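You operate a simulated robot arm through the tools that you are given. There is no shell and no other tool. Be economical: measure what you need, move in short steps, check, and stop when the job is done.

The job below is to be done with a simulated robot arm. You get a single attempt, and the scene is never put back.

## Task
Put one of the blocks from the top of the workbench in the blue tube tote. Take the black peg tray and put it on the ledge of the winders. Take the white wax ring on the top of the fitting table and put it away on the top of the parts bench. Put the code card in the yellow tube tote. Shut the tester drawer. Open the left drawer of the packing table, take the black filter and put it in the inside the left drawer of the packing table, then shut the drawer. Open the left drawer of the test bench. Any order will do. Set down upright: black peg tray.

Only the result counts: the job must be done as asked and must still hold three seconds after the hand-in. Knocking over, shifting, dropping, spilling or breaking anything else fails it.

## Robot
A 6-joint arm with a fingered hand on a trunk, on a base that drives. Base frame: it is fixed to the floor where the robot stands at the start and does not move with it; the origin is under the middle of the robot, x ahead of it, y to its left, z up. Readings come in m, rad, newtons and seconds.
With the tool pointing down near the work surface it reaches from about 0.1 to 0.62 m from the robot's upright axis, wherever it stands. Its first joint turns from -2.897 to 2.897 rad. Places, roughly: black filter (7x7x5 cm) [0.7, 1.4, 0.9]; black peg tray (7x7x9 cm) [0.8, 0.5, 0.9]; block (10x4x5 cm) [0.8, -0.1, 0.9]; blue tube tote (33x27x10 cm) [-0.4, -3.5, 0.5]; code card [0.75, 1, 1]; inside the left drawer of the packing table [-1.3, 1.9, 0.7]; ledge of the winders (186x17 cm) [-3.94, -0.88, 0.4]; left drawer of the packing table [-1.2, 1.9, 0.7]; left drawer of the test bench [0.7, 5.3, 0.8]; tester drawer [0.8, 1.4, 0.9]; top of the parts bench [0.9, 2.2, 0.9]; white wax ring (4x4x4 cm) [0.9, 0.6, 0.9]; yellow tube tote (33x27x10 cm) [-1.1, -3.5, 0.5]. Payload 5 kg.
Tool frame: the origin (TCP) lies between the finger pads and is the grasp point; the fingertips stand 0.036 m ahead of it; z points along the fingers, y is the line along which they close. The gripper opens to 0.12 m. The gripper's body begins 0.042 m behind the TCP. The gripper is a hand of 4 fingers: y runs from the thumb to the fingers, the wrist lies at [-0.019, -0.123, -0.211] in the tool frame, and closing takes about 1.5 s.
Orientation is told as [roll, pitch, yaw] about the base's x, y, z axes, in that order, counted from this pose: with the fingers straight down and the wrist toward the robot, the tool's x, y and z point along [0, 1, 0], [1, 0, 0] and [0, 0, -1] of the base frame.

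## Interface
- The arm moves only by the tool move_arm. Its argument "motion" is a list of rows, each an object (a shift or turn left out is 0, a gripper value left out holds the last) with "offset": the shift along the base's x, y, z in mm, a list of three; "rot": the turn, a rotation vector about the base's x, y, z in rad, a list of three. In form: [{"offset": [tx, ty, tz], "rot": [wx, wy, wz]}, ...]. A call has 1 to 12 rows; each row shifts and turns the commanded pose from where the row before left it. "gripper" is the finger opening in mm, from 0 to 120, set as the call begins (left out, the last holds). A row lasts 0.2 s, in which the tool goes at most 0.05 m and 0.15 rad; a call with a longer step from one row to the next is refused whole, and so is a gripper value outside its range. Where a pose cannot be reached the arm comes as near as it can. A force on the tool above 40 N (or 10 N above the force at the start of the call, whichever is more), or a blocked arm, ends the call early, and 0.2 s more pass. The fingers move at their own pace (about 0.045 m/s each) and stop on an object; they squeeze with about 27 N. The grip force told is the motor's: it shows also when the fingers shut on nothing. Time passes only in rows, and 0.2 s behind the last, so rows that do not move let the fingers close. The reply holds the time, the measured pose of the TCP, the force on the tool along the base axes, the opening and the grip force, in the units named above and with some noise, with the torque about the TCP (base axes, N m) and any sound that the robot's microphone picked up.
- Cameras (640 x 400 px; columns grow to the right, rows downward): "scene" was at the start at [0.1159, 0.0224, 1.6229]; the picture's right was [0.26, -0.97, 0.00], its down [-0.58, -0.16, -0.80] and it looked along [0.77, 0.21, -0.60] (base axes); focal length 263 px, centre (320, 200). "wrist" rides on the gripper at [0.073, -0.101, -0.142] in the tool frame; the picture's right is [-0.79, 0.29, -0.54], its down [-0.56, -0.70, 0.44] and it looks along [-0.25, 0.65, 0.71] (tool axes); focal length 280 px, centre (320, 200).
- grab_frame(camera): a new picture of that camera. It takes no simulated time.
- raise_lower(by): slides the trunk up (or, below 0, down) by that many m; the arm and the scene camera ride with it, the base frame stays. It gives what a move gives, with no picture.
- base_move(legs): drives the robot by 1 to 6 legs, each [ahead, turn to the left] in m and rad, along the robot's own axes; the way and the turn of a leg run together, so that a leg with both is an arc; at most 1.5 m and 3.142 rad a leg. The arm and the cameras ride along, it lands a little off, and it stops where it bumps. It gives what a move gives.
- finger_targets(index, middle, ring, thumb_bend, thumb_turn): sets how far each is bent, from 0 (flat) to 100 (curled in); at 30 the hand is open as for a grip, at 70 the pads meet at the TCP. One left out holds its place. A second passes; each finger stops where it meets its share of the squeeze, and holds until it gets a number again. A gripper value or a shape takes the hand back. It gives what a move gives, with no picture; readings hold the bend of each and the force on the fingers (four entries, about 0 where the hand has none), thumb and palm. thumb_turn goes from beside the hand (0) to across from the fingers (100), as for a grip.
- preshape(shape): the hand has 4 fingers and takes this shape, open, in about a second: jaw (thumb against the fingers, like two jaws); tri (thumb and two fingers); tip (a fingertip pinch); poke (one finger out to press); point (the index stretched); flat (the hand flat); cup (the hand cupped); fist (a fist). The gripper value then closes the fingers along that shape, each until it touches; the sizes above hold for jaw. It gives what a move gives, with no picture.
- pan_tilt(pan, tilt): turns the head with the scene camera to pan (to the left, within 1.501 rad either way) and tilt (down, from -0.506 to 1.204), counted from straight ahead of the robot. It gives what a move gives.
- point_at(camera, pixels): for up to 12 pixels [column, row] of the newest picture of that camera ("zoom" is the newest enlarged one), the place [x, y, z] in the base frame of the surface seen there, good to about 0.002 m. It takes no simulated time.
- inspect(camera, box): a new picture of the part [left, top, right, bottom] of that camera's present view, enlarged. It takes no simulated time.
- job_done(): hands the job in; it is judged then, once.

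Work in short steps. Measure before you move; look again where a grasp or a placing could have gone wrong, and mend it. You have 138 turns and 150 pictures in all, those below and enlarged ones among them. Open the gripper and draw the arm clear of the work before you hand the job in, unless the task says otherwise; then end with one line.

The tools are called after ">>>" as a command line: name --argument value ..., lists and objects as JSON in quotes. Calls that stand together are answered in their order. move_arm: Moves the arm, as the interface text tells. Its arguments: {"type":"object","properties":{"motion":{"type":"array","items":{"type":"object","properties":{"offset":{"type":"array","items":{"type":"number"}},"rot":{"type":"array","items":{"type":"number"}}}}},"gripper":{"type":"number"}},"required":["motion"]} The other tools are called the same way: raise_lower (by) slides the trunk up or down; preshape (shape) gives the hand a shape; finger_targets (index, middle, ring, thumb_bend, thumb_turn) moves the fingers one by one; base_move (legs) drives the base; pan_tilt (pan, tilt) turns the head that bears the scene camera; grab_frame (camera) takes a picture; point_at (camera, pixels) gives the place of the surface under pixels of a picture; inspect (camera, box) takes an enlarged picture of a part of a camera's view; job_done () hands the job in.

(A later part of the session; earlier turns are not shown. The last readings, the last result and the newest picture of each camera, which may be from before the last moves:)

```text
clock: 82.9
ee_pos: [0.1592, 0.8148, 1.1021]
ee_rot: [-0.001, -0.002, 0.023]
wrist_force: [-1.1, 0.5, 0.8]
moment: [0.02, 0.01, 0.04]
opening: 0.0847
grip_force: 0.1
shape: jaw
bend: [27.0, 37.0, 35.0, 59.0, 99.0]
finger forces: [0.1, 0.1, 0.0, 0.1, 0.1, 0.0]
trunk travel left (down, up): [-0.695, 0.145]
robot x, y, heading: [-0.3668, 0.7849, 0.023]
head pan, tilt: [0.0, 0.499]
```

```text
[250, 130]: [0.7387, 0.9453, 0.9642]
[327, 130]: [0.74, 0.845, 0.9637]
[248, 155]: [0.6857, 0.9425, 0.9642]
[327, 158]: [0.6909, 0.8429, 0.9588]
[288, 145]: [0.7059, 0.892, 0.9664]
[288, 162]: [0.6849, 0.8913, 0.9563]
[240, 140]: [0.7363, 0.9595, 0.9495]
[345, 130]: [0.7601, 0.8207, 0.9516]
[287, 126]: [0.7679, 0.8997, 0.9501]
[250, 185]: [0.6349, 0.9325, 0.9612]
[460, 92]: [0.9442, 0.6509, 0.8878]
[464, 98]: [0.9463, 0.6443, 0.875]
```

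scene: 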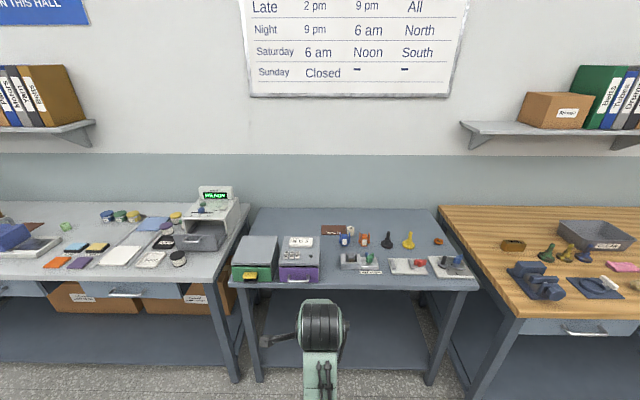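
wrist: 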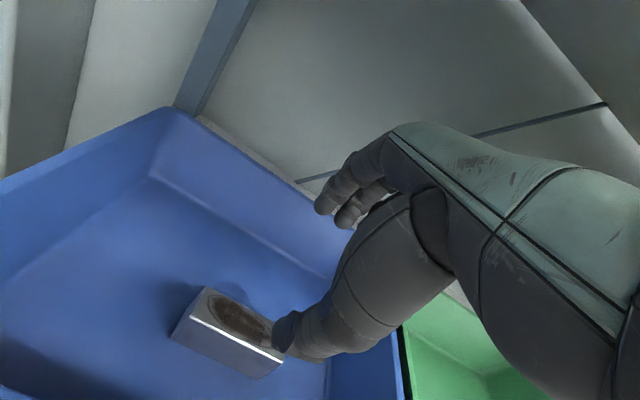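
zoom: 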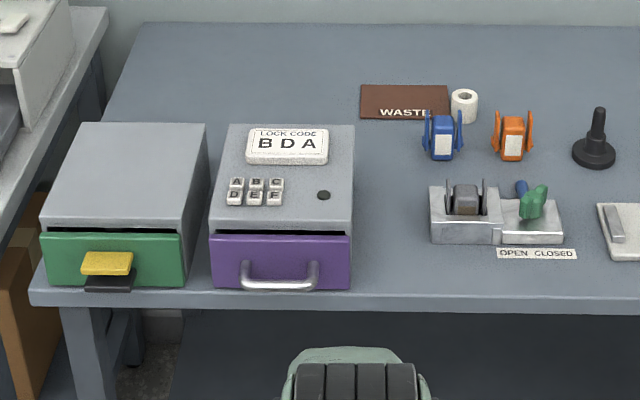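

Card: x 0.683–0.741, y 0.84–0.947, z 0.95–0.966; buttons end near x≈0.648. Drive ahead 0.5 and raise trunk 0.06, then look through the wrist camera.

>>> raise_lower --by 0.06

>>> base_move --legs '[[0.5, -0.022]]'

>>> pan_tilt --pan 0.1 --tilt 0.95

>>> grab_frame --camera "scene"

```text
clock: 83.9
ee_pos: [0.1581, 0.8157, 1.161]
ee_rot: [-0.002, -0.002, 0.023]
wrist_force: [0.1, -0.2, -0.9]
moment: [0.05, 0.0, -0.01]
opening: 0.0851
grip_force: 0.0
shape: jaw
bend: [27.0, 37.0, 35.0, 59.0, 99.0]
finger forces: [0.0, 0.0, 0.0, 0.0, 0.0, 0.1]
trunk travel left (down, up): [-0.755, 0.085]
robot x, y, heading: [-0.367, 0.7819, 0.018]
head pan, tilt: [0.0, 0.499]
```

```text
clock: 87.1
ee_pos: [0.6564, 0.811, 1.1618]
ee_rot: [-0.002, -0.002, 0.002]
wrist_force: [0.2, 0.0, -0.2]
moment: [-0.02, 0.0, 0.02]
opening: 0.0846
grip_force: 0.1
shape: jaw
bend: [27.0, 37.0, 35.0, 59.0, 99.0]
finger forces: [0.1, 0.0, 0.0, 0.0, 0.0, 0.1]
trunk travel left (down, up): [-0.755, 0.085]
robot x, y, heading: [0.1286, 0.7911, 0.003]
head pan, tilt: [0.0, 0.499]
```

```text
clock: 88.0
ee_pos: [0.6564, 0.8104, 1.1612]
ee_rot: [-0.001, -0.002, 0.003]
wrist_force: [0.7, 0.0, 1.4]
moment: [0.01, 0.01, 0.03]
opening: 0.0848
grip_force: 0.0
shape: jaw
bend: [27.0, 37.0, 35.0, 59.0, 99.0]
finger forces: [0.0, 0.0, 0.0, 0.1, 0.1, 0.1]
trunk travel left (down, up): [-0.755, 0.085]
robot x, y, heading: [0.1267, 0.7922, 0.005]
head pan, tilt: [0.099, 0.949]
```

```text
118 pictures are left
```

scene: 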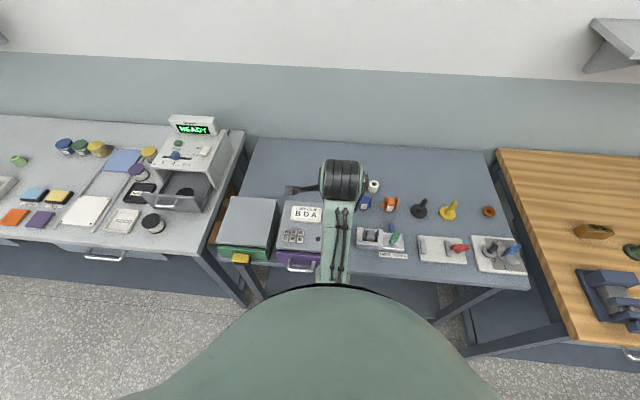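

Move over the card, hovering at z≈1.03, then wrist view.

>>> move_arm --motion '[{"offset": [20, 30, 0]}, {"offset": [20, 30, -20]}, {"offset": [15, 15, -35]}, {"offset": [0, 0, -35]}, {"offset": [0, 0, -40]}]' --gripper 85

>>> grab_frame --camera "wrist"

>>> inspect --camera "scene" --box '[250, 140, 410, 280]'

```text
clock: 89.2
ee_pos: [0.7113, 0.887, 1.0309]
ee_rot: [-0.002, -0.003, 0.001]
wrist_force: [0.6, 0.9, 0.1]
moment: [0.02, 0.02, 0.01]
opening: 0.0847
grip_force: 0.1
shape: jaw
bend: [27.0, 37.0, 35.0, 59.0, 99.0]
finger forces: [0.1, 0.1, 0.0, 0.1, 0.1, 0.0]
trunk travel left (down, up): [-0.755, 0.085]
robot x, y, heading: [0.1258, 0.79, 0.005]
head pan, tilt: [0.099, 0.949]
```

```text
117 pictures are left
```

wrist: 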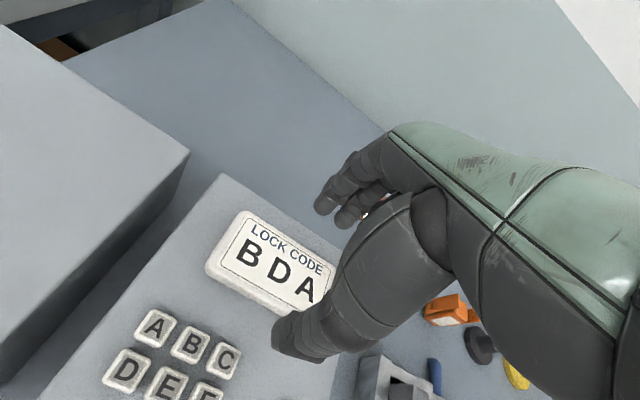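

```text
2.86 times, centred on (330, 210) of scene
```

zoom: 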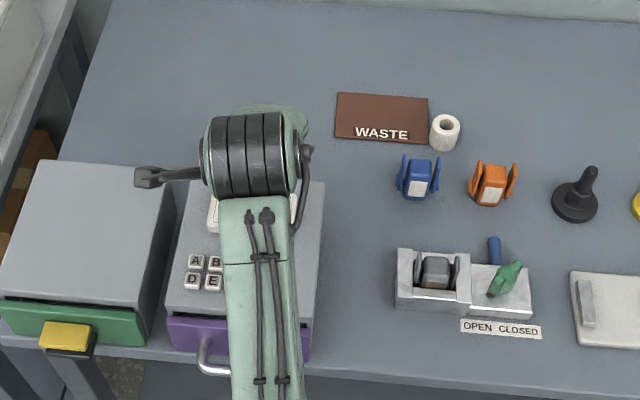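

>>> point_at --camera "wrist" --pixels '[[243, 213], [208, 268], [265, 310], [240, 352], [220, 345], [190, 325], [285, 345], [330, 205], [350, 218], [320, 350]]'

```text
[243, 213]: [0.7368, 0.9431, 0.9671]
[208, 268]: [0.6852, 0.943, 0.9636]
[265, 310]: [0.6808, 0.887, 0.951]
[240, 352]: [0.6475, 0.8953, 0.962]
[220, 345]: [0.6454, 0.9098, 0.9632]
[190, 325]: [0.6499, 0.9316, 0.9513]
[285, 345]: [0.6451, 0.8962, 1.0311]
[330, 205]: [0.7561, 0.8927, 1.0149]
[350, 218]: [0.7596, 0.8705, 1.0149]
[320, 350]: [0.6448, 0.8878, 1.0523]
```

Thumb outer side is close to button C; shift 15 mm to −y, narrow to 74 mm, and descend to z≈0.992.

>>> move_arm --motion '[{"offset": [1, -15, 0]}, {}, {"offset": [0, 0, -20]}, {"offset": [0, 0, -18]}]' --gripper 74

>>> grab_frame --camera "wrist"

```text
clock: 90.2
ee_pos: [0.7118, 0.8709, 0.9921]
ee_rot: [-0.001, -0.002, 0.006]
wrist_force: [0.3, 0.2, -1.1]
moment: [0.02, -0.02, 0.01]
opening: 0.0741
grip_force: 0.0
shape: jaw
bend: [73.0, 40.0, 37.0, 64.0, 100.0]
finger forces: [0.0, 0.1, 0.0, 0.1, 0.0, 0.0]
trunk travel left (down, up): [-0.755, 0.085]
robot x, y, heading: [0.1279, 0.7905, 0.006]
head pan, tilt: [0.099, 0.949]
```

```text
115 pictures are left
```

wrist: 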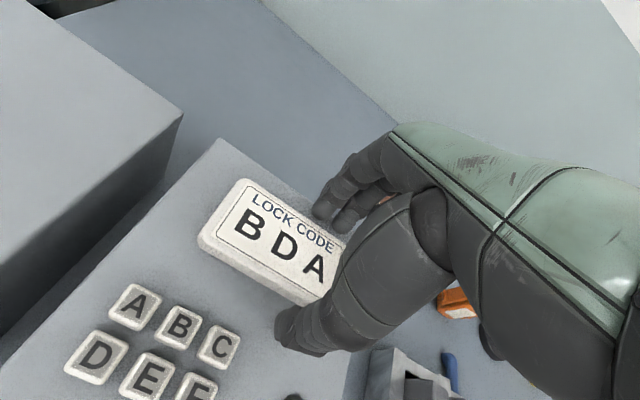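

Index bend reads 73; I zoom in to see the finger posture.

>>> inspect --camera "wrist" --box '[190, 120, 440, 370]'

>>> inspect --camera "scene" --box '[270, 150, 370, 230]'

```text
1.60 times, centred on (315, 245) of wrist
```

zoom: 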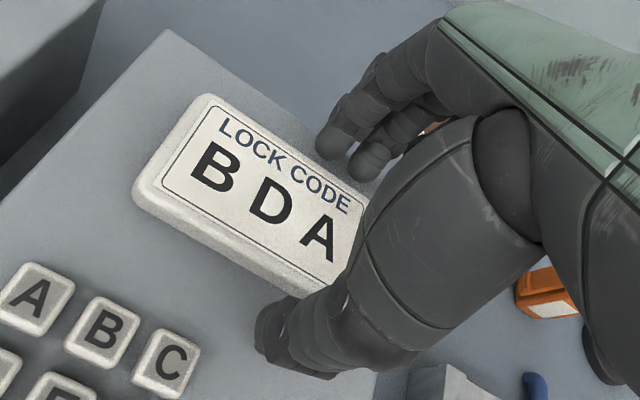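

```text
5.00 times, centred on (320, 190) of scene
```

zoom: 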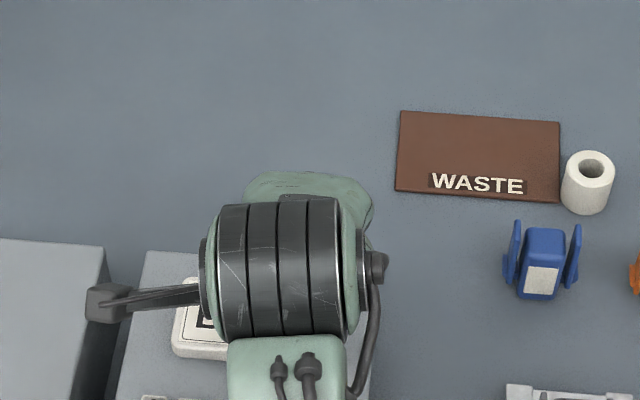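

Fingers straddle the card. Lower 4 mm and close.

>>> move_arm --motion '[{"offset": [0, 0, -4]}]'

>>> move_arm --motion '[{}, {}, {}, {}, {}, {}]' --gripper 35

>>> inspect --camera "wrist" --box '[190, 120, 440, 370]'

```text
clock: 90.6
ee_pos: [0.7124, 0.8714, 0.9899]
ee_rot: [-0.002, -0.001, 0.004]
wrist_force: [0.2, 0.0, 0.5]
moment: [0.0, -0.05, 0.0]
opening: 0.0744
grip_force: 0.0
shape: jaw
bend: [73.0, 40.0, 37.0, 64.0, 100.0]
finger forces: [0.0, 0.7, 0.1, 0.1, 0.0, 0.0]
trunk travel left (down, up): [-0.755, 0.085]
robot x, y, heading: [0.1294, 0.7898, 0.0]
head pan, tilt: [0.099, 0.949]
```

```text
clock: 92.0
ee_pos: [0.7118, 0.8712, 0.9893]
ee_rot: [-0.001, -0.001, 0.003]
wrist_force: [0.8, 0.3, 1.9]
moment: [0.0, -0.09, 0.02]
opening: 0.0555
grip_force: 26.3
shape: jaw
bend: [74.0, 43.0, 45.0, 73.0, 100.0]
finger forces: [15.9, 8.6, 0.0, 0.0, 22.9, 0.0]
trunk travel left (down, up): [-0.755, 0.085]
robot x, y, heading: [0.1273, 0.7899, 0.004]
head pan, tilt: [0.099, 0.949]
```

```text
1.60 times, centred on (315, 245) of wrist
```

zoom: 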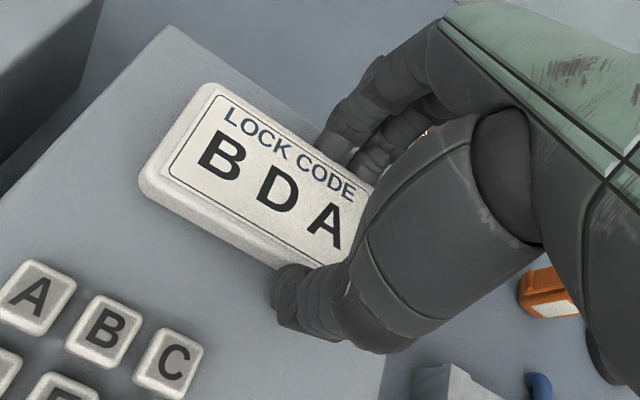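

Grip 26 N on the card. Lift a little and check.

>>> move_arm --motion '[{"offset": [0, 0, 15]}, {"offset": [0, 0, 30]}, {"offset": [0, 0, 40]}, {"offset": [0, 0, 40]}]'

>>> grab_frame --camera "wrist"

```text
clock: 93.0
ee_pos: [0.7116, 0.8713, 1.1156]
ee_rot: [-0.001, -0.003, 0.003]
wrist_force: [-0.6, 0.4, -0.3]
moment: [0.01, -0.03, -0.01]
opening: 0.0553
grip_force: 27.0
shape: jaw
bend: [74.0, 43.0, 45.0, 73.0, 100.0]
finger forces: [14.9, 8.1, 0.1, 0.0, 22.9, 0.0]
trunk travel left (down, up): [-0.755, 0.085]
robot x, y, heading: [0.1279, 0.7911, 0.003]
head pan, tilt: [0.099, 0.949]
```

```text
111 pictures are left
```

wrist: 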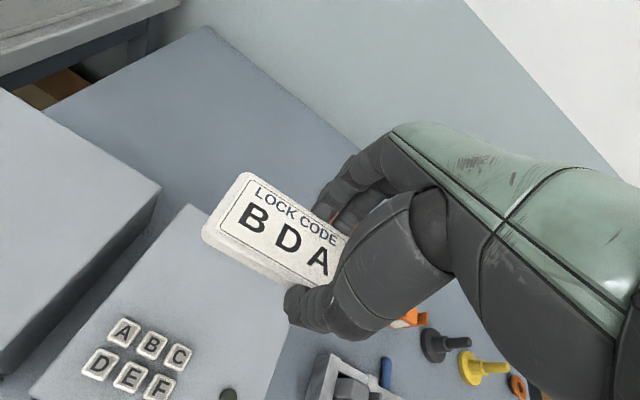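

Card held. Travel back and toward the rack again, then look before shifting toward the yellow tote.

>>> base_move --legs '[[-0.53, 0], [0, -1.574], [1.4, 0], [0.7, 0]]'

>>> pan_tilt --pan -0.6 --tilt 0.5

>>> grab_frame --camera "scene"

```text
clock: 112.0
ee_pos: [-0.2653, -1.9028, 1.1143]
ee_rot: [-0.002, -0.002, -1.544]
wrist_force: [-0.1, -0.4, -0.1]
moment: [0.0, 0.01, -0.04]
opening: 0.0553
grip_force: 26.5
shape: jaw
bend: [74.0, 43.0, 45.0, 74.0, 100.0]
finger forces: [14.6, 8.0, 0.1, 0.0, 22.7, 0.0]
trunk travel left (down, up): [-0.755, 0.085]
robot x, y, heading: [-0.3594, -1.3168, -1.546]
head pan, tilt: [0.099, 0.949]
```

```text
clock: 113.0
ee_pos: [-0.2646, -1.9021, 1.1153]
ee_rot: [-0.001, -0.003, -1.544]
wrist_force: [0.4, -0.6, -0.3]
moment: [0.05, 0.01, 0.0]
opening: 0.0553
grip_force: 27.2
shape: jaw
bend: [74.0, 43.0, 45.0, 74.0, 100.0]
finger forces: [14.7, 7.9, 0.0, 0.1, 22.6, 0.0]
trunk travel left (down, up): [-0.755, 0.085]
robot x, y, heading: [-0.3615, -1.3198, -1.549]
head pan, tilt: [-0.6, 0.499]
```

```text
110 pictures are left
```

scene: 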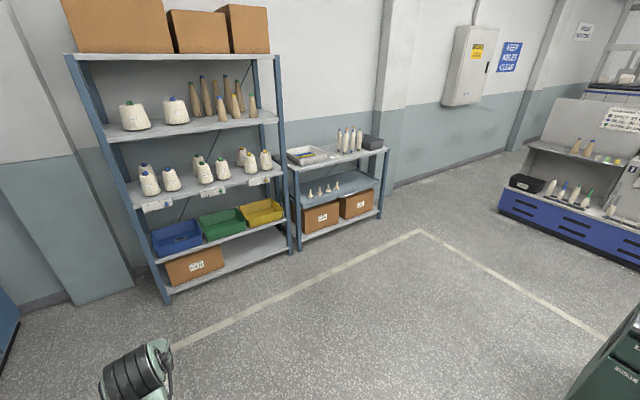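

Floor is clear. Go diagonally to (−1.21, −2.3) and face the rack.

>>> base_move --legs '[[0, -0.737], [1.29, 0], [0, 0.714]]'

>>> pan_tilt --pan 0 --tilt 0.6

>>> grab_frame --camera "scene"

```text
clock: 124.7
ee_pos: [-1.1176, -2.8797, 1.1147]
ee_rot: [-0.002, -0.002, -1.563]
wrist_force: [0.1, 0.1, -0.7]
moment: [-0.01, 0.02, 0.0]
opening: 0.0552
grip_force: 27.2
shape: jaw
bend: [74.0, 43.0, 45.0, 74.0, 100.0]
finger forces: [14.6, 8.0, 0.0, 0.2, 22.4, 0.1]
trunk travel left (down, up): [-0.755, 0.085]
robot x, y, heading: [-1.2023, -2.297, -1.567]
head pan, tilt: [-0.6, 0.499]
```

```text
clock: 125.7
ee_pos: [-1.1179, -2.8791, 1.115]
ee_rot: [-0.001, -0.002, -1.565]
wrist_force: [0.0, -0.5, -0.4]
moment: [0.02, 0.0, -0.01]
opening: 0.055
grip_force: 26.6
shape: jaw
bend: [74.0, 43.0, 45.0, 74.0, 100.0]
finger forces: [14.6, 7.9, 0.1, 0.0, 22.4, 0.1]
trunk travel left (down, up): [-0.755, 0.085]
robot x, y, heading: [-1.1979, -2.295, -1.564]
head pan, tilt: [0.0, 0.6]
```

```text
109 pictures are left
```

scene: 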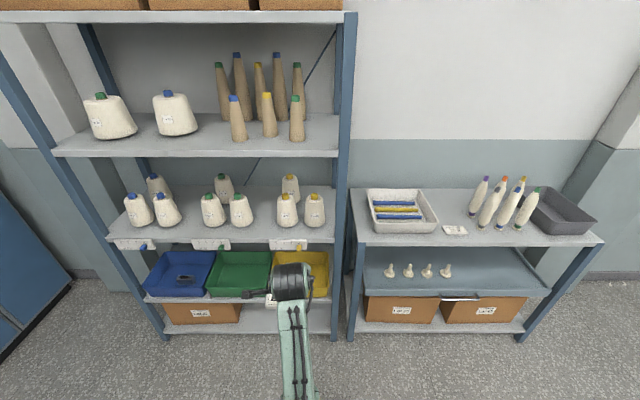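

Measure the yellow tote extents and the neighbouring rack's front.

>>> point_at --camera "scene" --pixels '[[277, 257], [326, 257], [324, 296], [318, 275], [300, 258], [352, 325], [347, 305], [400, 240], [335, 330], [290, 240]]'

```text
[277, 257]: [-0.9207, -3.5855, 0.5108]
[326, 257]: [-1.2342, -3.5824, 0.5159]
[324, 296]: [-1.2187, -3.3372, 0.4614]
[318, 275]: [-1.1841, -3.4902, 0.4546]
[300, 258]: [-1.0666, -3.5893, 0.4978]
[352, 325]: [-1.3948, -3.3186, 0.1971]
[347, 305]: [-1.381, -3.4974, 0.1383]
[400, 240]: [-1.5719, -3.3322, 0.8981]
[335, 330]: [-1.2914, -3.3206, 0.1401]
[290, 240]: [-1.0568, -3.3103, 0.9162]
```

Tilt forward 0.3, advance 0.25, lower the trunk 0.4+, as before.

>>> move_arm --motion '[{"offset": [5, 0, 0], "rot": [-0.1, 0, 0]}, {"offset": [5, 0, 0], "rot": [-0.1, 0, 0]}, {"offset": [5, 0, 0], "rot": [-0.1, 0, 0]}, {"offset": [0, 0, -40]}]'

>>> base_move --legs '[[0.25, 0]]'

>>> raise_lower --by -0.4

>>> raise_lower --by -0.05

>>> grab_frame --camera "scene"

>>> grab_frame --camera "wrist"

```text
clock: 126.7
ee_pos: [-1.1026, -2.8793, 1.0769]
ee_rot: [-0.004, -0.304, -1.564]
wrist_force: [0.5, 0.5, -0.8]
moment: [0.02, 0.04, 0.0]
opening: 0.0546
grip_force: 26.5
shape: jaw
bend: [74.0, 43.0, 45.0, 74.0, 100.0]
finger forces: [14.5, 7.9, 0.0, 0.0, 22.7, 0.0]
trunk travel left (down, up): [-0.755, 0.085]
robot x, y, heading: [-1.1979, -2.2889, -1.563]
head pan, tilt: [0.0, 0.6]
```

```text
clock: 128.6
ee_pos: [-1.1035, -3.1306, 1.0758]
ee_rot: [-0.004, -0.302, -1.566]
wrist_force: [-0.4, 0.1, -0.9]
moment: [0.04, 0.02, -0.01]
opening: 0.0545
grip_force: 26.9
shape: jaw
bend: [74.0, 43.0, 45.0, 74.0, 100.0]
finger forces: [14.6, 7.8, 0.1, 0.0, 22.7, 0.0]
trunk travel left (down, up): [-0.755, 0.085]
robot x, y, heading: [-1.1992, -2.5465, -1.568]
head pan, tilt: [0.0, 0.6]
```

```text
clock: 132.5
ee_pos: [-1.1046, -3.1304, 0.6757]
ee_rot: [-0.005, -0.3, -1.566]
wrist_force: [0.2, -0.5, -0.1]
moment: [0.03, 0.0, 0.01]
opening: 0.0548
grip_force: 26.6
shape: jaw
bend: [74.0, 43.0, 45.0, 74.0, 100.0]
finger forces: [14.7, 7.9, 0.1, 0.0, 22.7, 0.0]
trunk travel left (down, up): [-0.355, 0.485]
robot x, y, heading: [-1.204, -2.5467, -1.569]
head pan, tilt: [0.0, 0.6]
```

```text
clock: 133.4
ee_pos: [-1.1046, -3.1321, 0.6262]
ee_rot: [-0.005, -0.299, -1.566]
wrist_force: [0.2, -0.5, -1.4]
moment: [0.02, 0.02, 0.0]
opening: 0.0546
grip_force: 27.3
shape: jaw
bend: [74.0, 43.0, 45.0, 74.0, 100.0]
finger forces: [14.6, 8.0, 0.1, 0.0, 22.7, 0.0]
trunk travel left (down, up): [-0.305, 0.535]
robot x, y, heading: [-1.2023, -2.5454, -1.568]
head pan, tilt: [0.0, 0.6]
```

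```text
108 pictures are left
```

scene: 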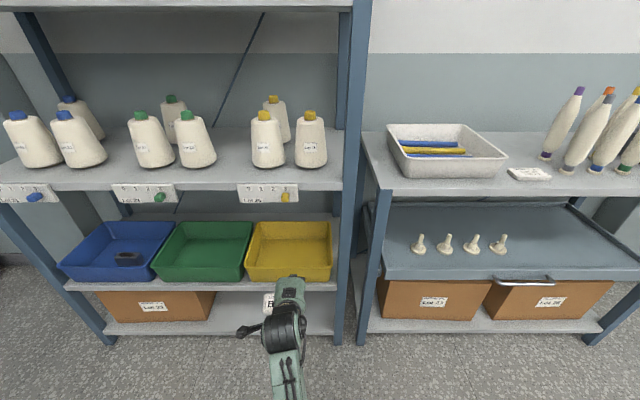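

```text
107 pictures are left
```

wrist: 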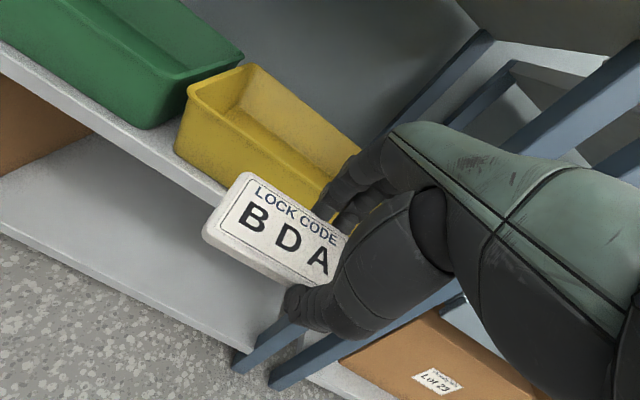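

Card clears the rim (z 0.626 TCP). Drive in 0.30.

>>> base_move --legs '[[0.3, 0]]'

>>> move_arm --motion '[{"offset": [5, 0, -25], "rot": [0.1, 0, 0]}, {"offset": [5, 0, -30], "rot": [0.1, 0, 0]}, {"offset": [0, 0, -30], "rot": [0.1, 0, 0]}, {"offset": [0, 0, -25]}, {"offset": [0, 0, -16]}]'

>>> grab_frame --camera "wrist"

```text
clock: 135.6
ee_pos: [-1.1041, -3.432, 0.6253]
ee_rot: [-0.005, -0.301, -1.568]
wrist_force: [0.0, -0.2, -0.9]
moment: [0.01, 0.02, -0.02]
opening: 0.0547
grip_force: 26.8
shape: jaw
bend: [74.0, 43.0, 45.0, 74.0, 100.0]
finger forces: [14.7, 7.9, 0.0, 0.0, 22.6, 0.0]
trunk travel left (down, up): [-0.305, 0.535]
robot x, y, heading: [-1.1972, -2.8497, -1.57]
head pan, tilt: [0.0, 0.6]
```

```text
clock: 136.8
ee_pos: [-1.0944, -3.4323, 0.4988]
ee_rot: [-0.005, -0.001, -1.567]
wrist_force: [-1.0, -0.1, 0.3]
moment: [0.01, 0.01, -0.03]
opening: 0.0548
grip_force: 27.1
shape: jaw
bend: [74.0, 43.0, 45.0, 74.0, 100.0]
finger forces: [14.6, 7.9, 0.0, 0.1, 22.5, 0.0]
trunk travel left (down, up): [-0.305, 0.535]
robot x, y, heading: [-1.2013, -2.848, -1.572]
head pan, tilt: [0.0, 0.6]
```

```text
106 pictures are left
```

wrist: 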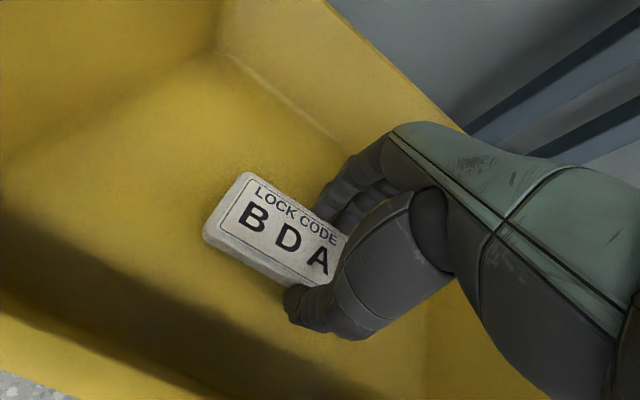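

Just above the floor; lower 3 mm, release, and withdraw.

>>> move_arm --motion '[{"offset": [0, 0, -4]}]'

>>> move_arm --motion '[{}, {}, {}, {}, {}]' --gripper 85

>>> move_arm --motion '[{"offset": [0, 0, 25]}, {"offset": [0, 0, 35]}, {"offset": [0, 0, 30], "rot": [-0.1, 0, 0]}, {"offset": [0, 0, 30], "rot": [-0.1, 0, 0]}, {"offset": [0, 0, 20], "rot": [-0.1, 0, 0]}]'

>>> grab_frame --camera "wrist"

```text
clock: 137.2
ee_pos: [-1.0944, -3.4332, 0.4968]
ee_rot: [-0.003, 0.0, -1.568]
wrist_force: [-0.2, -0.2, -0.9]
moment: [-0.01, 0.03, 0.01]
opening: 0.0548
grip_force: 27.1
shape: jaw
bend: [74.0, 43.0, 45.0, 74.0, 100.0]
finger forces: [14.6, 8.0, 0.1, 0.0, 22.6, 0.0]
trunk travel left (down, up): [-0.305, 0.535]
robot x, y, heading: [-1.1992, -2.8463, -1.568]
head pan, tilt: [0.0, 0.6]
```

```text
clock: 138.4
ee_pos: [-1.0948, -3.4318, 0.4954]
ee_rot: [-0.004, -0.002, -1.569]
wrist_force: [-0.4, 0.5, 0.4]
moment: [0.01, -0.03, 0.01]
opening: 0.0847
grip_force: 0.0
shape: jaw
bend: [27.0, 37.0, 35.0, 59.0, 99.0]
finger forces: [0.0, 0.0, 0.0, 0.0, 0.0, 0.0]
trunk travel left (down, up): [-0.305, 0.535]
robot x, y, heading: [-1.1982, -2.8465, -1.568]
head pan, tilt: [0.0, 0.6]
```

```text
clock: 139.6
ee_pos: [-1.0928, -3.4305, 0.6358]
ee_rot: [-0.004, -0.303, -1.568]
wrist_force: [-0.7, -0.1, -0.1]
moment: [0.01, 0.01, 0.01]
opening: 0.0846
grip_force: 0.0
shape: jaw
bend: [27.0, 37.0, 35.0, 59.0, 99.0]
finger forces: [0.0, 0.0, 0.0, 0.1, 0.1, 0.0]
trunk travel left (down, up): [-0.305, 0.535]
robot x, y, heading: [-1.1945, -2.8467, -1.566]
head pan, tilt: [0.0, 0.6]
```

```text
105 pictures are left
```

wrist: 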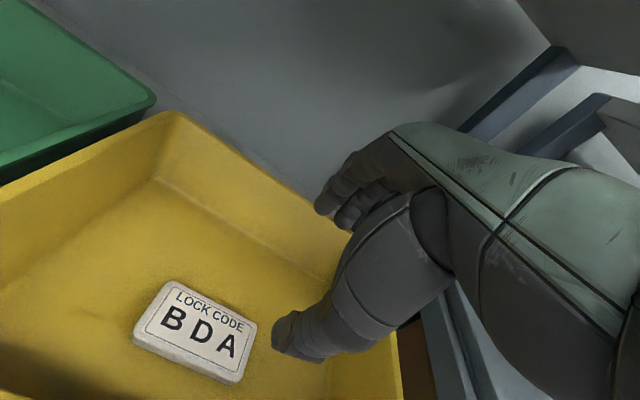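

Card is in the yellow tote. Back out, raise trunk, and look toward the winders (−x) for planning.

>>> base_move --legs '[[-1.0, 0]]'

>>> raise_lower --by 0.4

>>> move_arm --motion '[{"offset": [0, 20, 20], "rot": [0.1, 0, 0]}, {"offset": [-20, 20, 20], "rot": [0.1, 0, 0]}, {"offset": [-30, 30, 20], "rot": [0.1, 0, 0]}, {"offset": [-30, 0, 0]}]'

>>> pan_tilt --pan -1.4 --tilt 0.35

>>> grab_frame --camera "scene"

```text
clock: 145.3
ee_pos: [-1.0953, -2.4254, 0.6357]
ee_rot: [-0.004, -0.304, -1.57]
wrist_force: [-1.3, 0.1, 0.2]
moment: [0.0, 0.02, 0.0]
opening: 0.0846
grip_force: 0.1
shape: jaw
bend: [27.0, 37.0, 35.0, 59.0, 99.0]
finger forces: [0.0, 0.0, 0.0, 0.0, 0.0, 0.0]
trunk travel left (down, up): [-0.305, 0.535]
robot x, y, heading: [-1.2011, -1.8377, -1.572]
head pan, tilt: [0.0, 0.6]
```

```text
clock: 149.1
ee_pos: [-1.0948, -2.4253, 1.0368]
ee_rot: [-0.005, -0.302, -1.568]
wrist_force: [0.1, 0.9, -0.3]
moment: [0.0, 0.0, 0.02]
opening: 0.0848
grip_force: 0.1
shape: jaw
bend: [27.0, 37.0, 35.0, 59.0, 99.0]
finger forces: [0.1, 0.0, 0.1, 0.0, 0.0, 0.0]
trunk travel left (down, up): [-0.705, 0.135]
robot x, y, heading: [-1.1996, -1.835, -1.571]
head pan, tilt: [0.0, 0.6]
```

```text
clock: 150.1
ee_pos: [-1.1794, -2.356, 1.0959]
ee_rot: [-0.004, 0.001, -1.569]
wrist_force: [0.0, -0.5, -0.6]
moment: [-0.01, -0.02, -0.03]
opening: 0.0848
grip_force: 0.0
shape: jaw
bend: [27.0, 37.0, 35.0, 59.0, 99.0]
finger forces: [0.1, 0.0, 0.1, 0.0, 0.0, 0.1]
trunk travel left (down, up): [-0.705, 0.135]
robot x, y, heading: [-1.2019, -1.8399, -1.574]
head pan, tilt: [0.0, 0.6]
```

```text
clock: 151.7
ee_pos: [-1.1763, -2.3555, 1.0969]
ee_rot: [-0.003, -0.002, -1.568]
wrist_force: [0.6, 0.2, -0.3]
moment: [-0.01, 0.02, 0.0]
opening: 0.0847
grip_force: 0.1
shape: jaw
bend: [27.0, 37.0, 35.0, 59.0, 99.0]
finger forces: [0.1, 0.1, 0.0, 0.0, 0.0, 0.0]
trunk travel left (down, up): [-0.705, 0.135]
robot x, y, heading: [-1.1963, -1.839, -1.568]
head pan, tilt: [-1.4, 0.351]
```

```text
104 pictures are left
```

scene: 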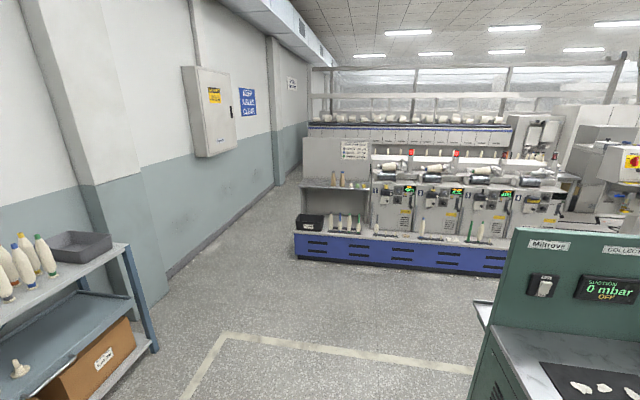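

Zoom on the winder ledge (blue plinth top).

>>> inspect --camera "scene" --box '[285, 160, 545, 280]'

>>> point_at --camera "scene" --pixels '[[310, 231], [350, 234], [400, 238], [440, 241], [480, 245], [340, 242], [450, 235], [550, 190], [520, 300]]'

```text
2.46 times, centred on (415, 220) of scene
```

zoom: 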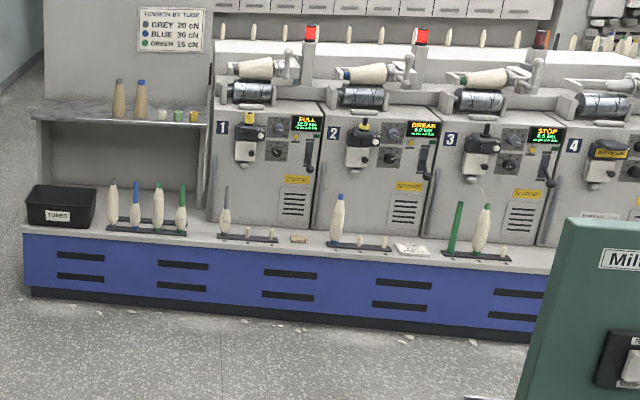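

```text
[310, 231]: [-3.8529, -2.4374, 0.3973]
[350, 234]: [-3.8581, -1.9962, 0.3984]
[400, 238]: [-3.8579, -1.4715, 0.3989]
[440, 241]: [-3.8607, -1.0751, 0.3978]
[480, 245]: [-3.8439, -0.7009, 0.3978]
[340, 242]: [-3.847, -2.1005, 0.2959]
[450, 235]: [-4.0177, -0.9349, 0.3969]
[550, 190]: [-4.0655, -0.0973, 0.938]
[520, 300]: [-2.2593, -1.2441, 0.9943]
```

Ledge spans y −1.81…0.05, x −3.855…−4.02, z 0.398. Now to the peg tray: drive to ≈(−0.4,0.6) facing +x.

>>> base_move --legs '[[0, -0.317], [-1.3, 0], [-1.27, 0], [0, 1.888]]'

>>> pan_tilt --pan 0 --tilt 0.7

>>> grab_frame --camera "scene"

```text
clock: 172.1
ee_pos: [0.1357, 0.6324, 1.097]
ee_rot: [-0.005, -0.002, -0.002]
wrist_force: [0.0, -0.2, 0.4]
moment: [0.05, -0.03, 0.01]
opening: 0.0847
grip_force: 0.1
shape: jaw
bend: [27.0, 37.0, 35.0, 59.0, 99.0]
finger forces: [0.0, 0.1, 0.0, 0.1, 0.0, 0.1]
trunk travel left (down, up): [-0.705, 0.135]
robot x, y, heading: [-0.3802, 0.6092, -0.002]
head pan, tilt: [-1.4, 0.351]
```

```text
clock: 173.6
ee_pos: [0.1374, 0.631, 1.0979]
ee_rot: [-0.005, -0.002, -0.002]
wrist_force: [1.0, -0.2, -0.1]
moment: [0.03, -0.03, 0.01]
opening: 0.0847
grip_force: 0.0
shape: jaw
bend: [27.0, 37.0, 35.0, 59.0, 99.0]
finger forces: [0.0, 0.0, 0.0, 0.0, 0.0, 0.0]
trunk travel left (down, up): [-0.705, 0.135]
robot x, y, heading: [-0.3814, 0.6093, -0.005]
head pan, tilt: [0.0, 0.7]
```

```text
102 pictures are left
```

scene: 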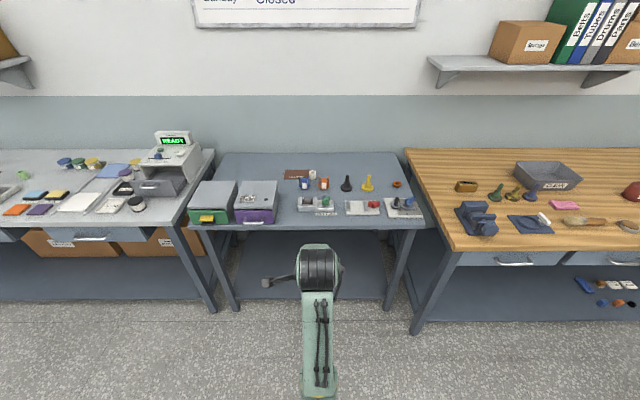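

Raise trunk 0.06 and drive ahead 0.6 to the fitting table.

>>> raise_lower --by 0.08

>>> base_move --legs '[[0.6, 0]]'

>>> pan_tilt --pan 0 --tilt 0.95

>>> inspect --camera "scene" --box '[220, 50, 500, 230]'

```text
clock: 174.8
ee_pos: [0.1359, 0.6315, 1.1754]
ee_rot: [-0.004, -0.003, -0.002]
wrist_force: [-0.1, 0.1, 0.3]
moment: [0.01, -0.01, 0.02]
opening: 0.0848
grip_force: 0.0
shape: jaw
bend: [27.0, 37.0, 35.0, 59.0, 99.0]
finger forces: [0.1, 0.1, 0.0, 0.1, 0.0, 0.0]
trunk travel left (down, up): [-0.785, 0.055]
robot x, y, heading: [-0.3804, 0.6101, -0.009]
head pan, tilt: [0.0, 0.7]
```

```text
clock: 178.5
ee_pos: [0.7344, 0.6296, 1.1763]
ee_rot: [-0.003, -0.002, -0.002]
wrist_force: [0.8, 0.6, 0.7]
moment: [0.01, -0.03, 0.02]
opening: 0.0849
grip_force: 0.1
shape: jaw
bend: [27.0, 37.0, 35.0, 59.0, 99.0]
finger forces: [0.0, 0.0, 0.0, 0.1, 0.0, 0.0]
trunk travel left (down, up): [-0.785, 0.055]
robot x, y, heading: [0.2202, 0.6121, -0.004]
head pan, tilt: [0.0, 0.7]
```

```text
clock: 179.2
ee_pos: [0.7351, 0.6286, 1.1755]
ee_rot: [-0.004, -0.001, 0.0]
wrist_force: [0.3, 0.8, 0.2]
moment: [0.0, 0.01, 0.0]
opening: 0.0846
grip_force: 0.0
shape: jaw
bend: [27.0, 37.0, 35.0, 59.0, 99.0]
finger forces: [0.0, 0.0, 0.0, 0.0, 0.1, 0.0]
trunk travel left (down, up): [-0.785, 0.055]
robot x, y, heading: [0.2208, 0.6051, -0.005]
head pan, tilt: [0.0, 0.949]
```

```text
2.22 times, centred on (360, 140) of scene
```

zoom: 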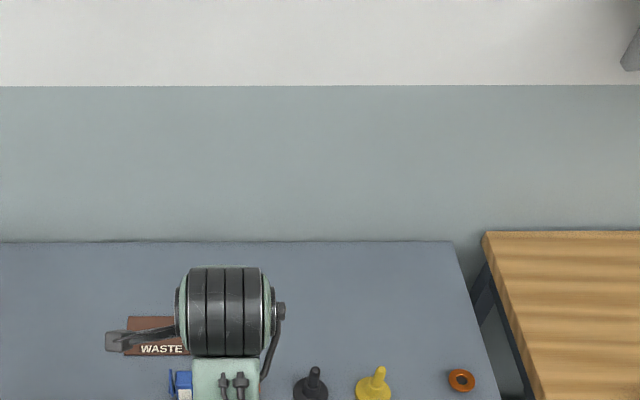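

Reached x=0.22. Advance 0.05 more, then move over the peg (0.835,0.458), hovering at z≈1.03.

>>> base_move --legs '[[0.05, 0]]'

>>> move_arm --motion '[{"offset": [15, -45, 0]}, {"offset": [15, -45, 0]}, {"offset": [10, -45, -10]}, {"offset": [10, -35, -40]}, {"offset": [0, 0, -45]}, {"offset": [0, 0, -45]}]' --gripper 85

>>> grab_frame --camera "wrist"

>>> pan_tilt --pan -0.2 --tilt 1.1

>>> inspect --camera "scene" --box '[200, 50, 440, 200]'

```text
clock: 180.2
ee_pos: [0.7819, 0.6294, 1.178]
ee_rot: [-0.004, -0.003, 0.0]
wrist_force: [-0.3, -0.6, 0.9]
moment: [-0.01, -0.01, 0.03]
opening: 0.0846
grip_force: 0.0
shape: jaw
bend: [27.0, 37.0, 35.0, 59.0, 99.0]
finger forces: [0.0, 0.1, 0.1, 0.0, 0.0, 0.0]
trunk travel left (down, up): [-0.785, 0.055]
robot x, y, heading: [0.2708, 0.6092, -0.005]
head pan, tilt: [0.0, 0.949]
```

```text
refused: row 4 steps farther than a row can; nothing moved
```

```text
100 pictures are left
```

wrist: 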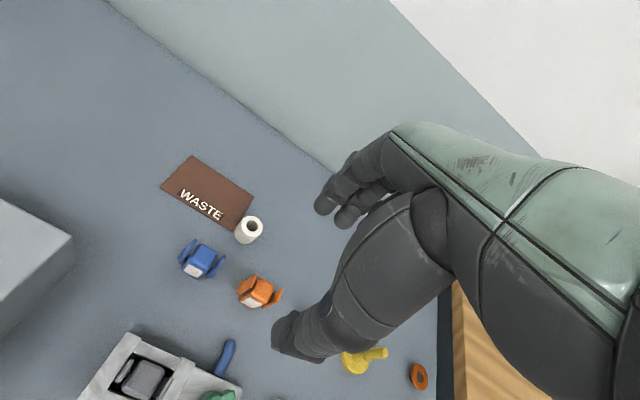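

```text
clock: 180.9
ee_pos: [0.7853, 0.6286, 1.176]
ee_rot: [-0.004, 0.0, -0.001]
wrist_force: [0.5, -1.1, 0.3]
moment: [0.01, 0.02, 0.01]
opening: 0.0847
grip_force: 0.0
shape: jaw
bend: [27.0, 37.0, 35.0, 59.0, 99.0]
finger forces: [0.1, 0.0, 0.0, 0.1, 0.0, 0.0]
trunk travel left (down, up): [-0.785, 0.055]
robot x, y, heading: [0.2698, 0.6058, -0.004]
head pan, tilt: [-0.201, 1.1]
```

```text
2.67 times, centred on (320, 125) of scene
```

zoom: 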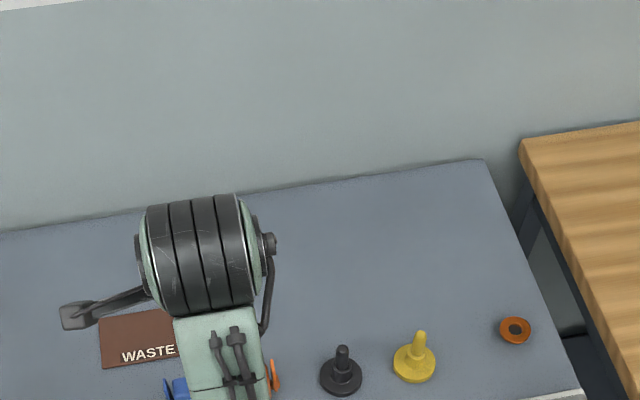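

Ring (248,229) and clips visible in the wrist view; I measure them while here, since I'm well placed for the ring too.

>>> point_at --camera "wrist" --pixels '[[240, 229], [250, 220], [262, 228], [248, 240], [262, 283], [240, 282], [275, 290], [195, 243], [220, 250], [205, 265], [195, 160], [232, 225]]'

>>> inspect --camera "wrist" --box '[140, 140, 340, 340]'

```text
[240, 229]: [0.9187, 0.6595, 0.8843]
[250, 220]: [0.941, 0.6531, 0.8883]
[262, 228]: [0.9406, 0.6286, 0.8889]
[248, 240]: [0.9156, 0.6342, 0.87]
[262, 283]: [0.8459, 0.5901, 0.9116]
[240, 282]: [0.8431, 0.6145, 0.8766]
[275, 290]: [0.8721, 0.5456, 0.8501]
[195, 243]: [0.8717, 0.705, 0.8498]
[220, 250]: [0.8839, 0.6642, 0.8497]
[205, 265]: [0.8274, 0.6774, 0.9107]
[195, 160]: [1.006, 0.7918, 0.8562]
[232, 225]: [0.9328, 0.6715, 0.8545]
```

```text
2.00 times, centred on (240, 240) of wrist
```

zoom: 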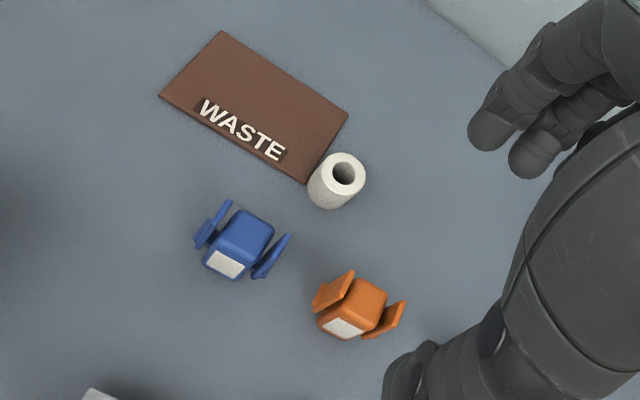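

Ring centre ≈(0.938,0.643), top 0.888. I'd rather reach it without tilt, so nudge base 0.06 ahead.

>>> base_move --legs '[[0.06, 0]]'

>>> move_arm --motion '[{"offset": [35, 0, 0]}, {"offset": [35, 0, 0]}, {"offset": [28, 8, 0]}, {"offset": [0, 8, -40]}, {"offset": [0, 0, -45]}, {"offset": [0, 0, -45]}]' --gripper 85

```text
clock: 181.9
ee_pos: [0.8232, 0.6282, 1.1743]
ee_rot: [-0.003, 0.003, -0.002]
wrist_force: [0.6, 1.0, -0.1]
moment: [0.0, 0.05, 0.01]
opening: 0.0848
grip_force: 0.1
shape: jaw
bend: [27.0, 37.0, 35.0, 59.0, 99.0]
finger forces: [0.0, 0.0, 0.0, 0.1, 0.0, 0.0]
trunk travel left (down, up): [-0.785, 0.055]
robot x, y, heading: [0.3029, 0.6067, -0.005]
head pan, tilt: [-0.201, 1.1]
stopped in leg 1: the robot was blocked; the commanded pose is now the measured one
```

```text
clock: 183.3
ee_pos: [0.9144, 0.6447, 1.047]
ee_rot: [-0.003, -0.005, -0.002]
wrist_force: [-0.1, -0.8, 0.6]
moment: [0.01, -0.03, -0.04]
opening: 0.0848
grip_force: 0.0
shape: jaw
bend: [27.0, 37.0, 35.0, 59.0, 99.0]
finger forces: [0.0, 0.0, 0.0, 0.0, 0.0, 0.1]
trunk travel left (down, up): [-0.785, 0.055]
robot x, y, heading: [0.3014, 0.605, -0.002]
head pan, tilt: [-0.201, 1.1]
```

Blocked at x=0.302; ring is 0.636 away. Try moving to x=0.938 and view.

>>> move_arm --motion '[{"offset": [24, -2, 0]}, {"offset": [0, 0, -45]}]' --gripper 75

>>> grab_frame --camera "wrist"

>>> pan_tilt --pan 0 --tilt 1.0

>>> inspect --camera "scene" --box '[240, 80, 420, 220]'

```text
clock: 183.9
ee_pos: [0.9383, 0.6427, 1.0018]
ee_rot: [-0.003, -0.003, 0.0]
wrist_force: [0.6, -0.1, 0.1]
moment: [-0.02, -0.01, 0.03]
opening: 0.0752
grip_force: 0.0
shape: jaw
bend: [73.0, 40.0, 37.0, 64.0, 100.0]
finger forces: [0.1, 0.0, 0.0, 0.0, 0.0, 0.0]
trunk travel left (down, up): [-0.785, 0.055]
robot x, y, heading: [0.298, 0.6083, -0.004]
head pan, tilt: [-0.201, 1.1]
```

```text
97 pictures are left
```

wrist: 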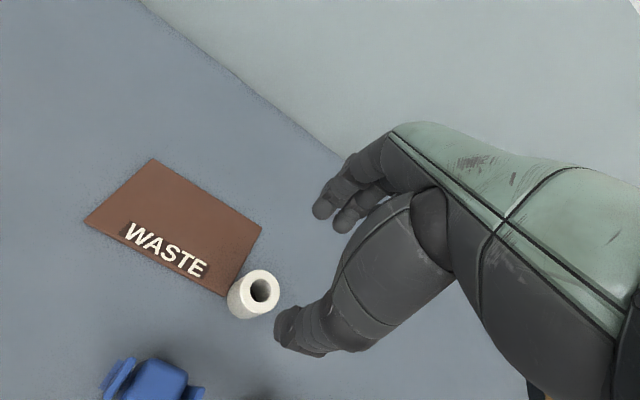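

```text
clock: 184.7
ee_pos: [0.9379, 0.6427, 1.0022]
ee_rot: [-0.003, -0.001, -0.002]
wrist_force: [0.1, -0.2, 0.5]
moment: [0.0, 0.01, 0.01]
opening: 0.0752
grip_force: 0.2
shape: jaw
bend: [73.0, 40.0, 37.0, 64.0, 100.0]
finger forces: [0.0, 0.1, 0.1, 0.0, 0.0, 0.0]
trunk travel left (down, up): [-0.785, 0.055]
robot x, y, heading: [0.3024, 0.609, -0.006]
head pan, tilt: [0.0, 1.0]
```

```text
2.86 times, centred on (330, 150) of scene
```

zoom: 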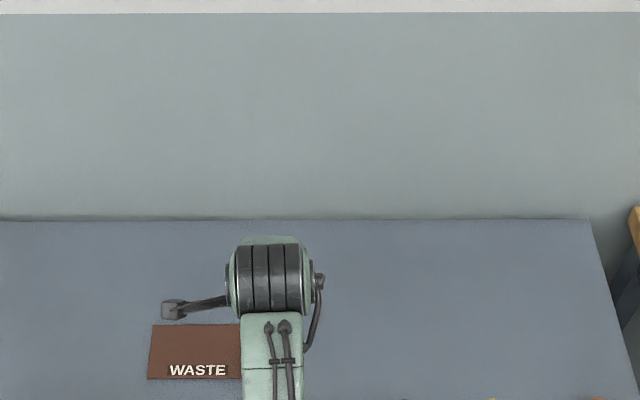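

Aligned over the ring (projection check ≈(265,288) vs ring at (262,290)). Reopen to 85 mm and descend in steps to z≈0.893.

>>> move_arm --motion '[{"offset": [0, 3, 0]}, {}, {"offset": [0, 0, -40]}, {"offset": [0, 0, -35]}]' --gripper 85

>>> grab_frame --camera "wrist"

```text
clock: 185.7
ee_pos: [0.9393, 0.645, 0.9253]
ee_rot: [-0.004, -0.002, -0.002]
wrist_force: [0.8, 0.2, -0.4]
moment: [-0.01, 0.0, -0.01]
opening: 0.0845
grip_force: 0.1
shape: jaw
bend: [27.0, 37.0, 35.0, 59.0, 99.0]
finger forces: [0.0, 0.0, 0.0, 0.1, 0.0, 0.0]
trunk travel left (down, up): [-0.785, 0.055]
robot x, y, heading: [0.3029, 0.6046, -0.0]
head pan, tilt: [0.0, 1.0]
```

```text
95 pictures are left
```

wrist: 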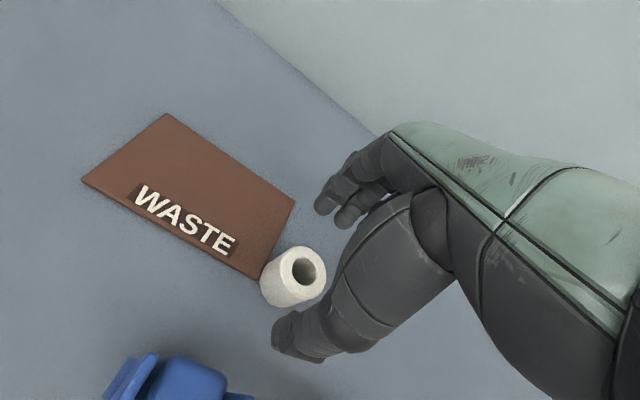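

Ring is centred between thumb and fingers. Lower 33 mm and close gently.

>>> move_arm --motion '[{"offset": [0, 0, -20]}, {"offset": [0, 0, -14]}]'

>>> move_arm --motion '[{}, {}, {}, {}, {}, {}, {}, {}]' --gripper 25

>>> grab_frame --camera "wrist"

```text
clock: 186.2
ee_pos: [0.9379, 0.6456, 0.8911]
ee_rot: [-0.004, -0.001, -0.002]
wrist_force: [-0.6, -0.4, -0.1]
moment: [0.0, -0.01, 0.0]
opening: 0.0845
grip_force: 0.0
shape: jaw
bend: [27.0, 37.0, 35.0, 59.0, 99.0]
finger forces: [0.0, 0.0, 0.1, 0.0, 0.0, 0.0]
trunk travel left (down, up): [-0.785, 0.055]
robot x, y, heading: [0.2992, 0.6079, -0.001]
head pan, tilt: [0.0, 1.0]
```

```text
clock: 188.1
ee_pos: [0.9386, 0.6452, 0.8925]
ee_rot: [-0.003, -0.004, -0.002]
wrist_force: [-0.2, -0.4, 0.8]
moment: [-0.03, 0.01, -0.02]
opening: 0.0322
grip_force: 26.8
shape: jaw
bend: [74.0, 56.0, 60.0, 75.0, 100.0]
finger forces: [14.7, 7.6, 0.1, 0.0, 23.0, 0.0]
trunk travel left (down, up): [-0.785, 0.055]
robot x, y, heading: [0.3031, 0.6071, -0.006]
head pan, tilt: [0.0, 1.0]
```

```text
94 pictures are left
```

wrist: 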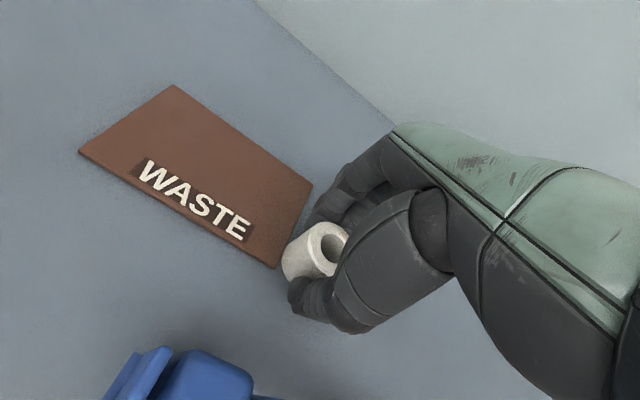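

Ring gripped (force 27 N). Lift straight up.

>>> move_arm --motion '[{"offset": [0, 0, 20]}, {"offset": [0, 0, 35]}, {"offset": [0, 0, 40]}, {"offset": [0, 0, 40]}, {"offset": [-20, 0, 20]}]'

>>> grab_frame --camera "wrist"

```text
clock: 189.2
ee_pos: [0.9171, 0.6466, 1.0486]
ee_rot: [-0.002, -0.002, -0.002]
wrist_force: [-0.9, -0.3, -0.5]
moment: [0.02, -0.01, 0.01]
opening: 0.0322
grip_force: 28.1
shape: jaw
bend: [74.0, 56.0, 60.0, 75.0, 100.0]
finger forces: [14.9, 7.6, 0.0, 0.0, 23.1, 0.0]
trunk travel left (down, up): [-0.785, 0.055]
robot x, y, heading: [0.3021, 0.6072, -0.001]
head pan, tilt: [0.0, 1.0]
```

```text
93 pictures are left
```

wrist: 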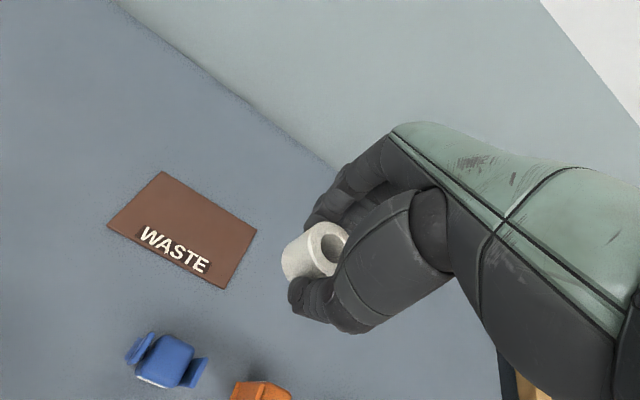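

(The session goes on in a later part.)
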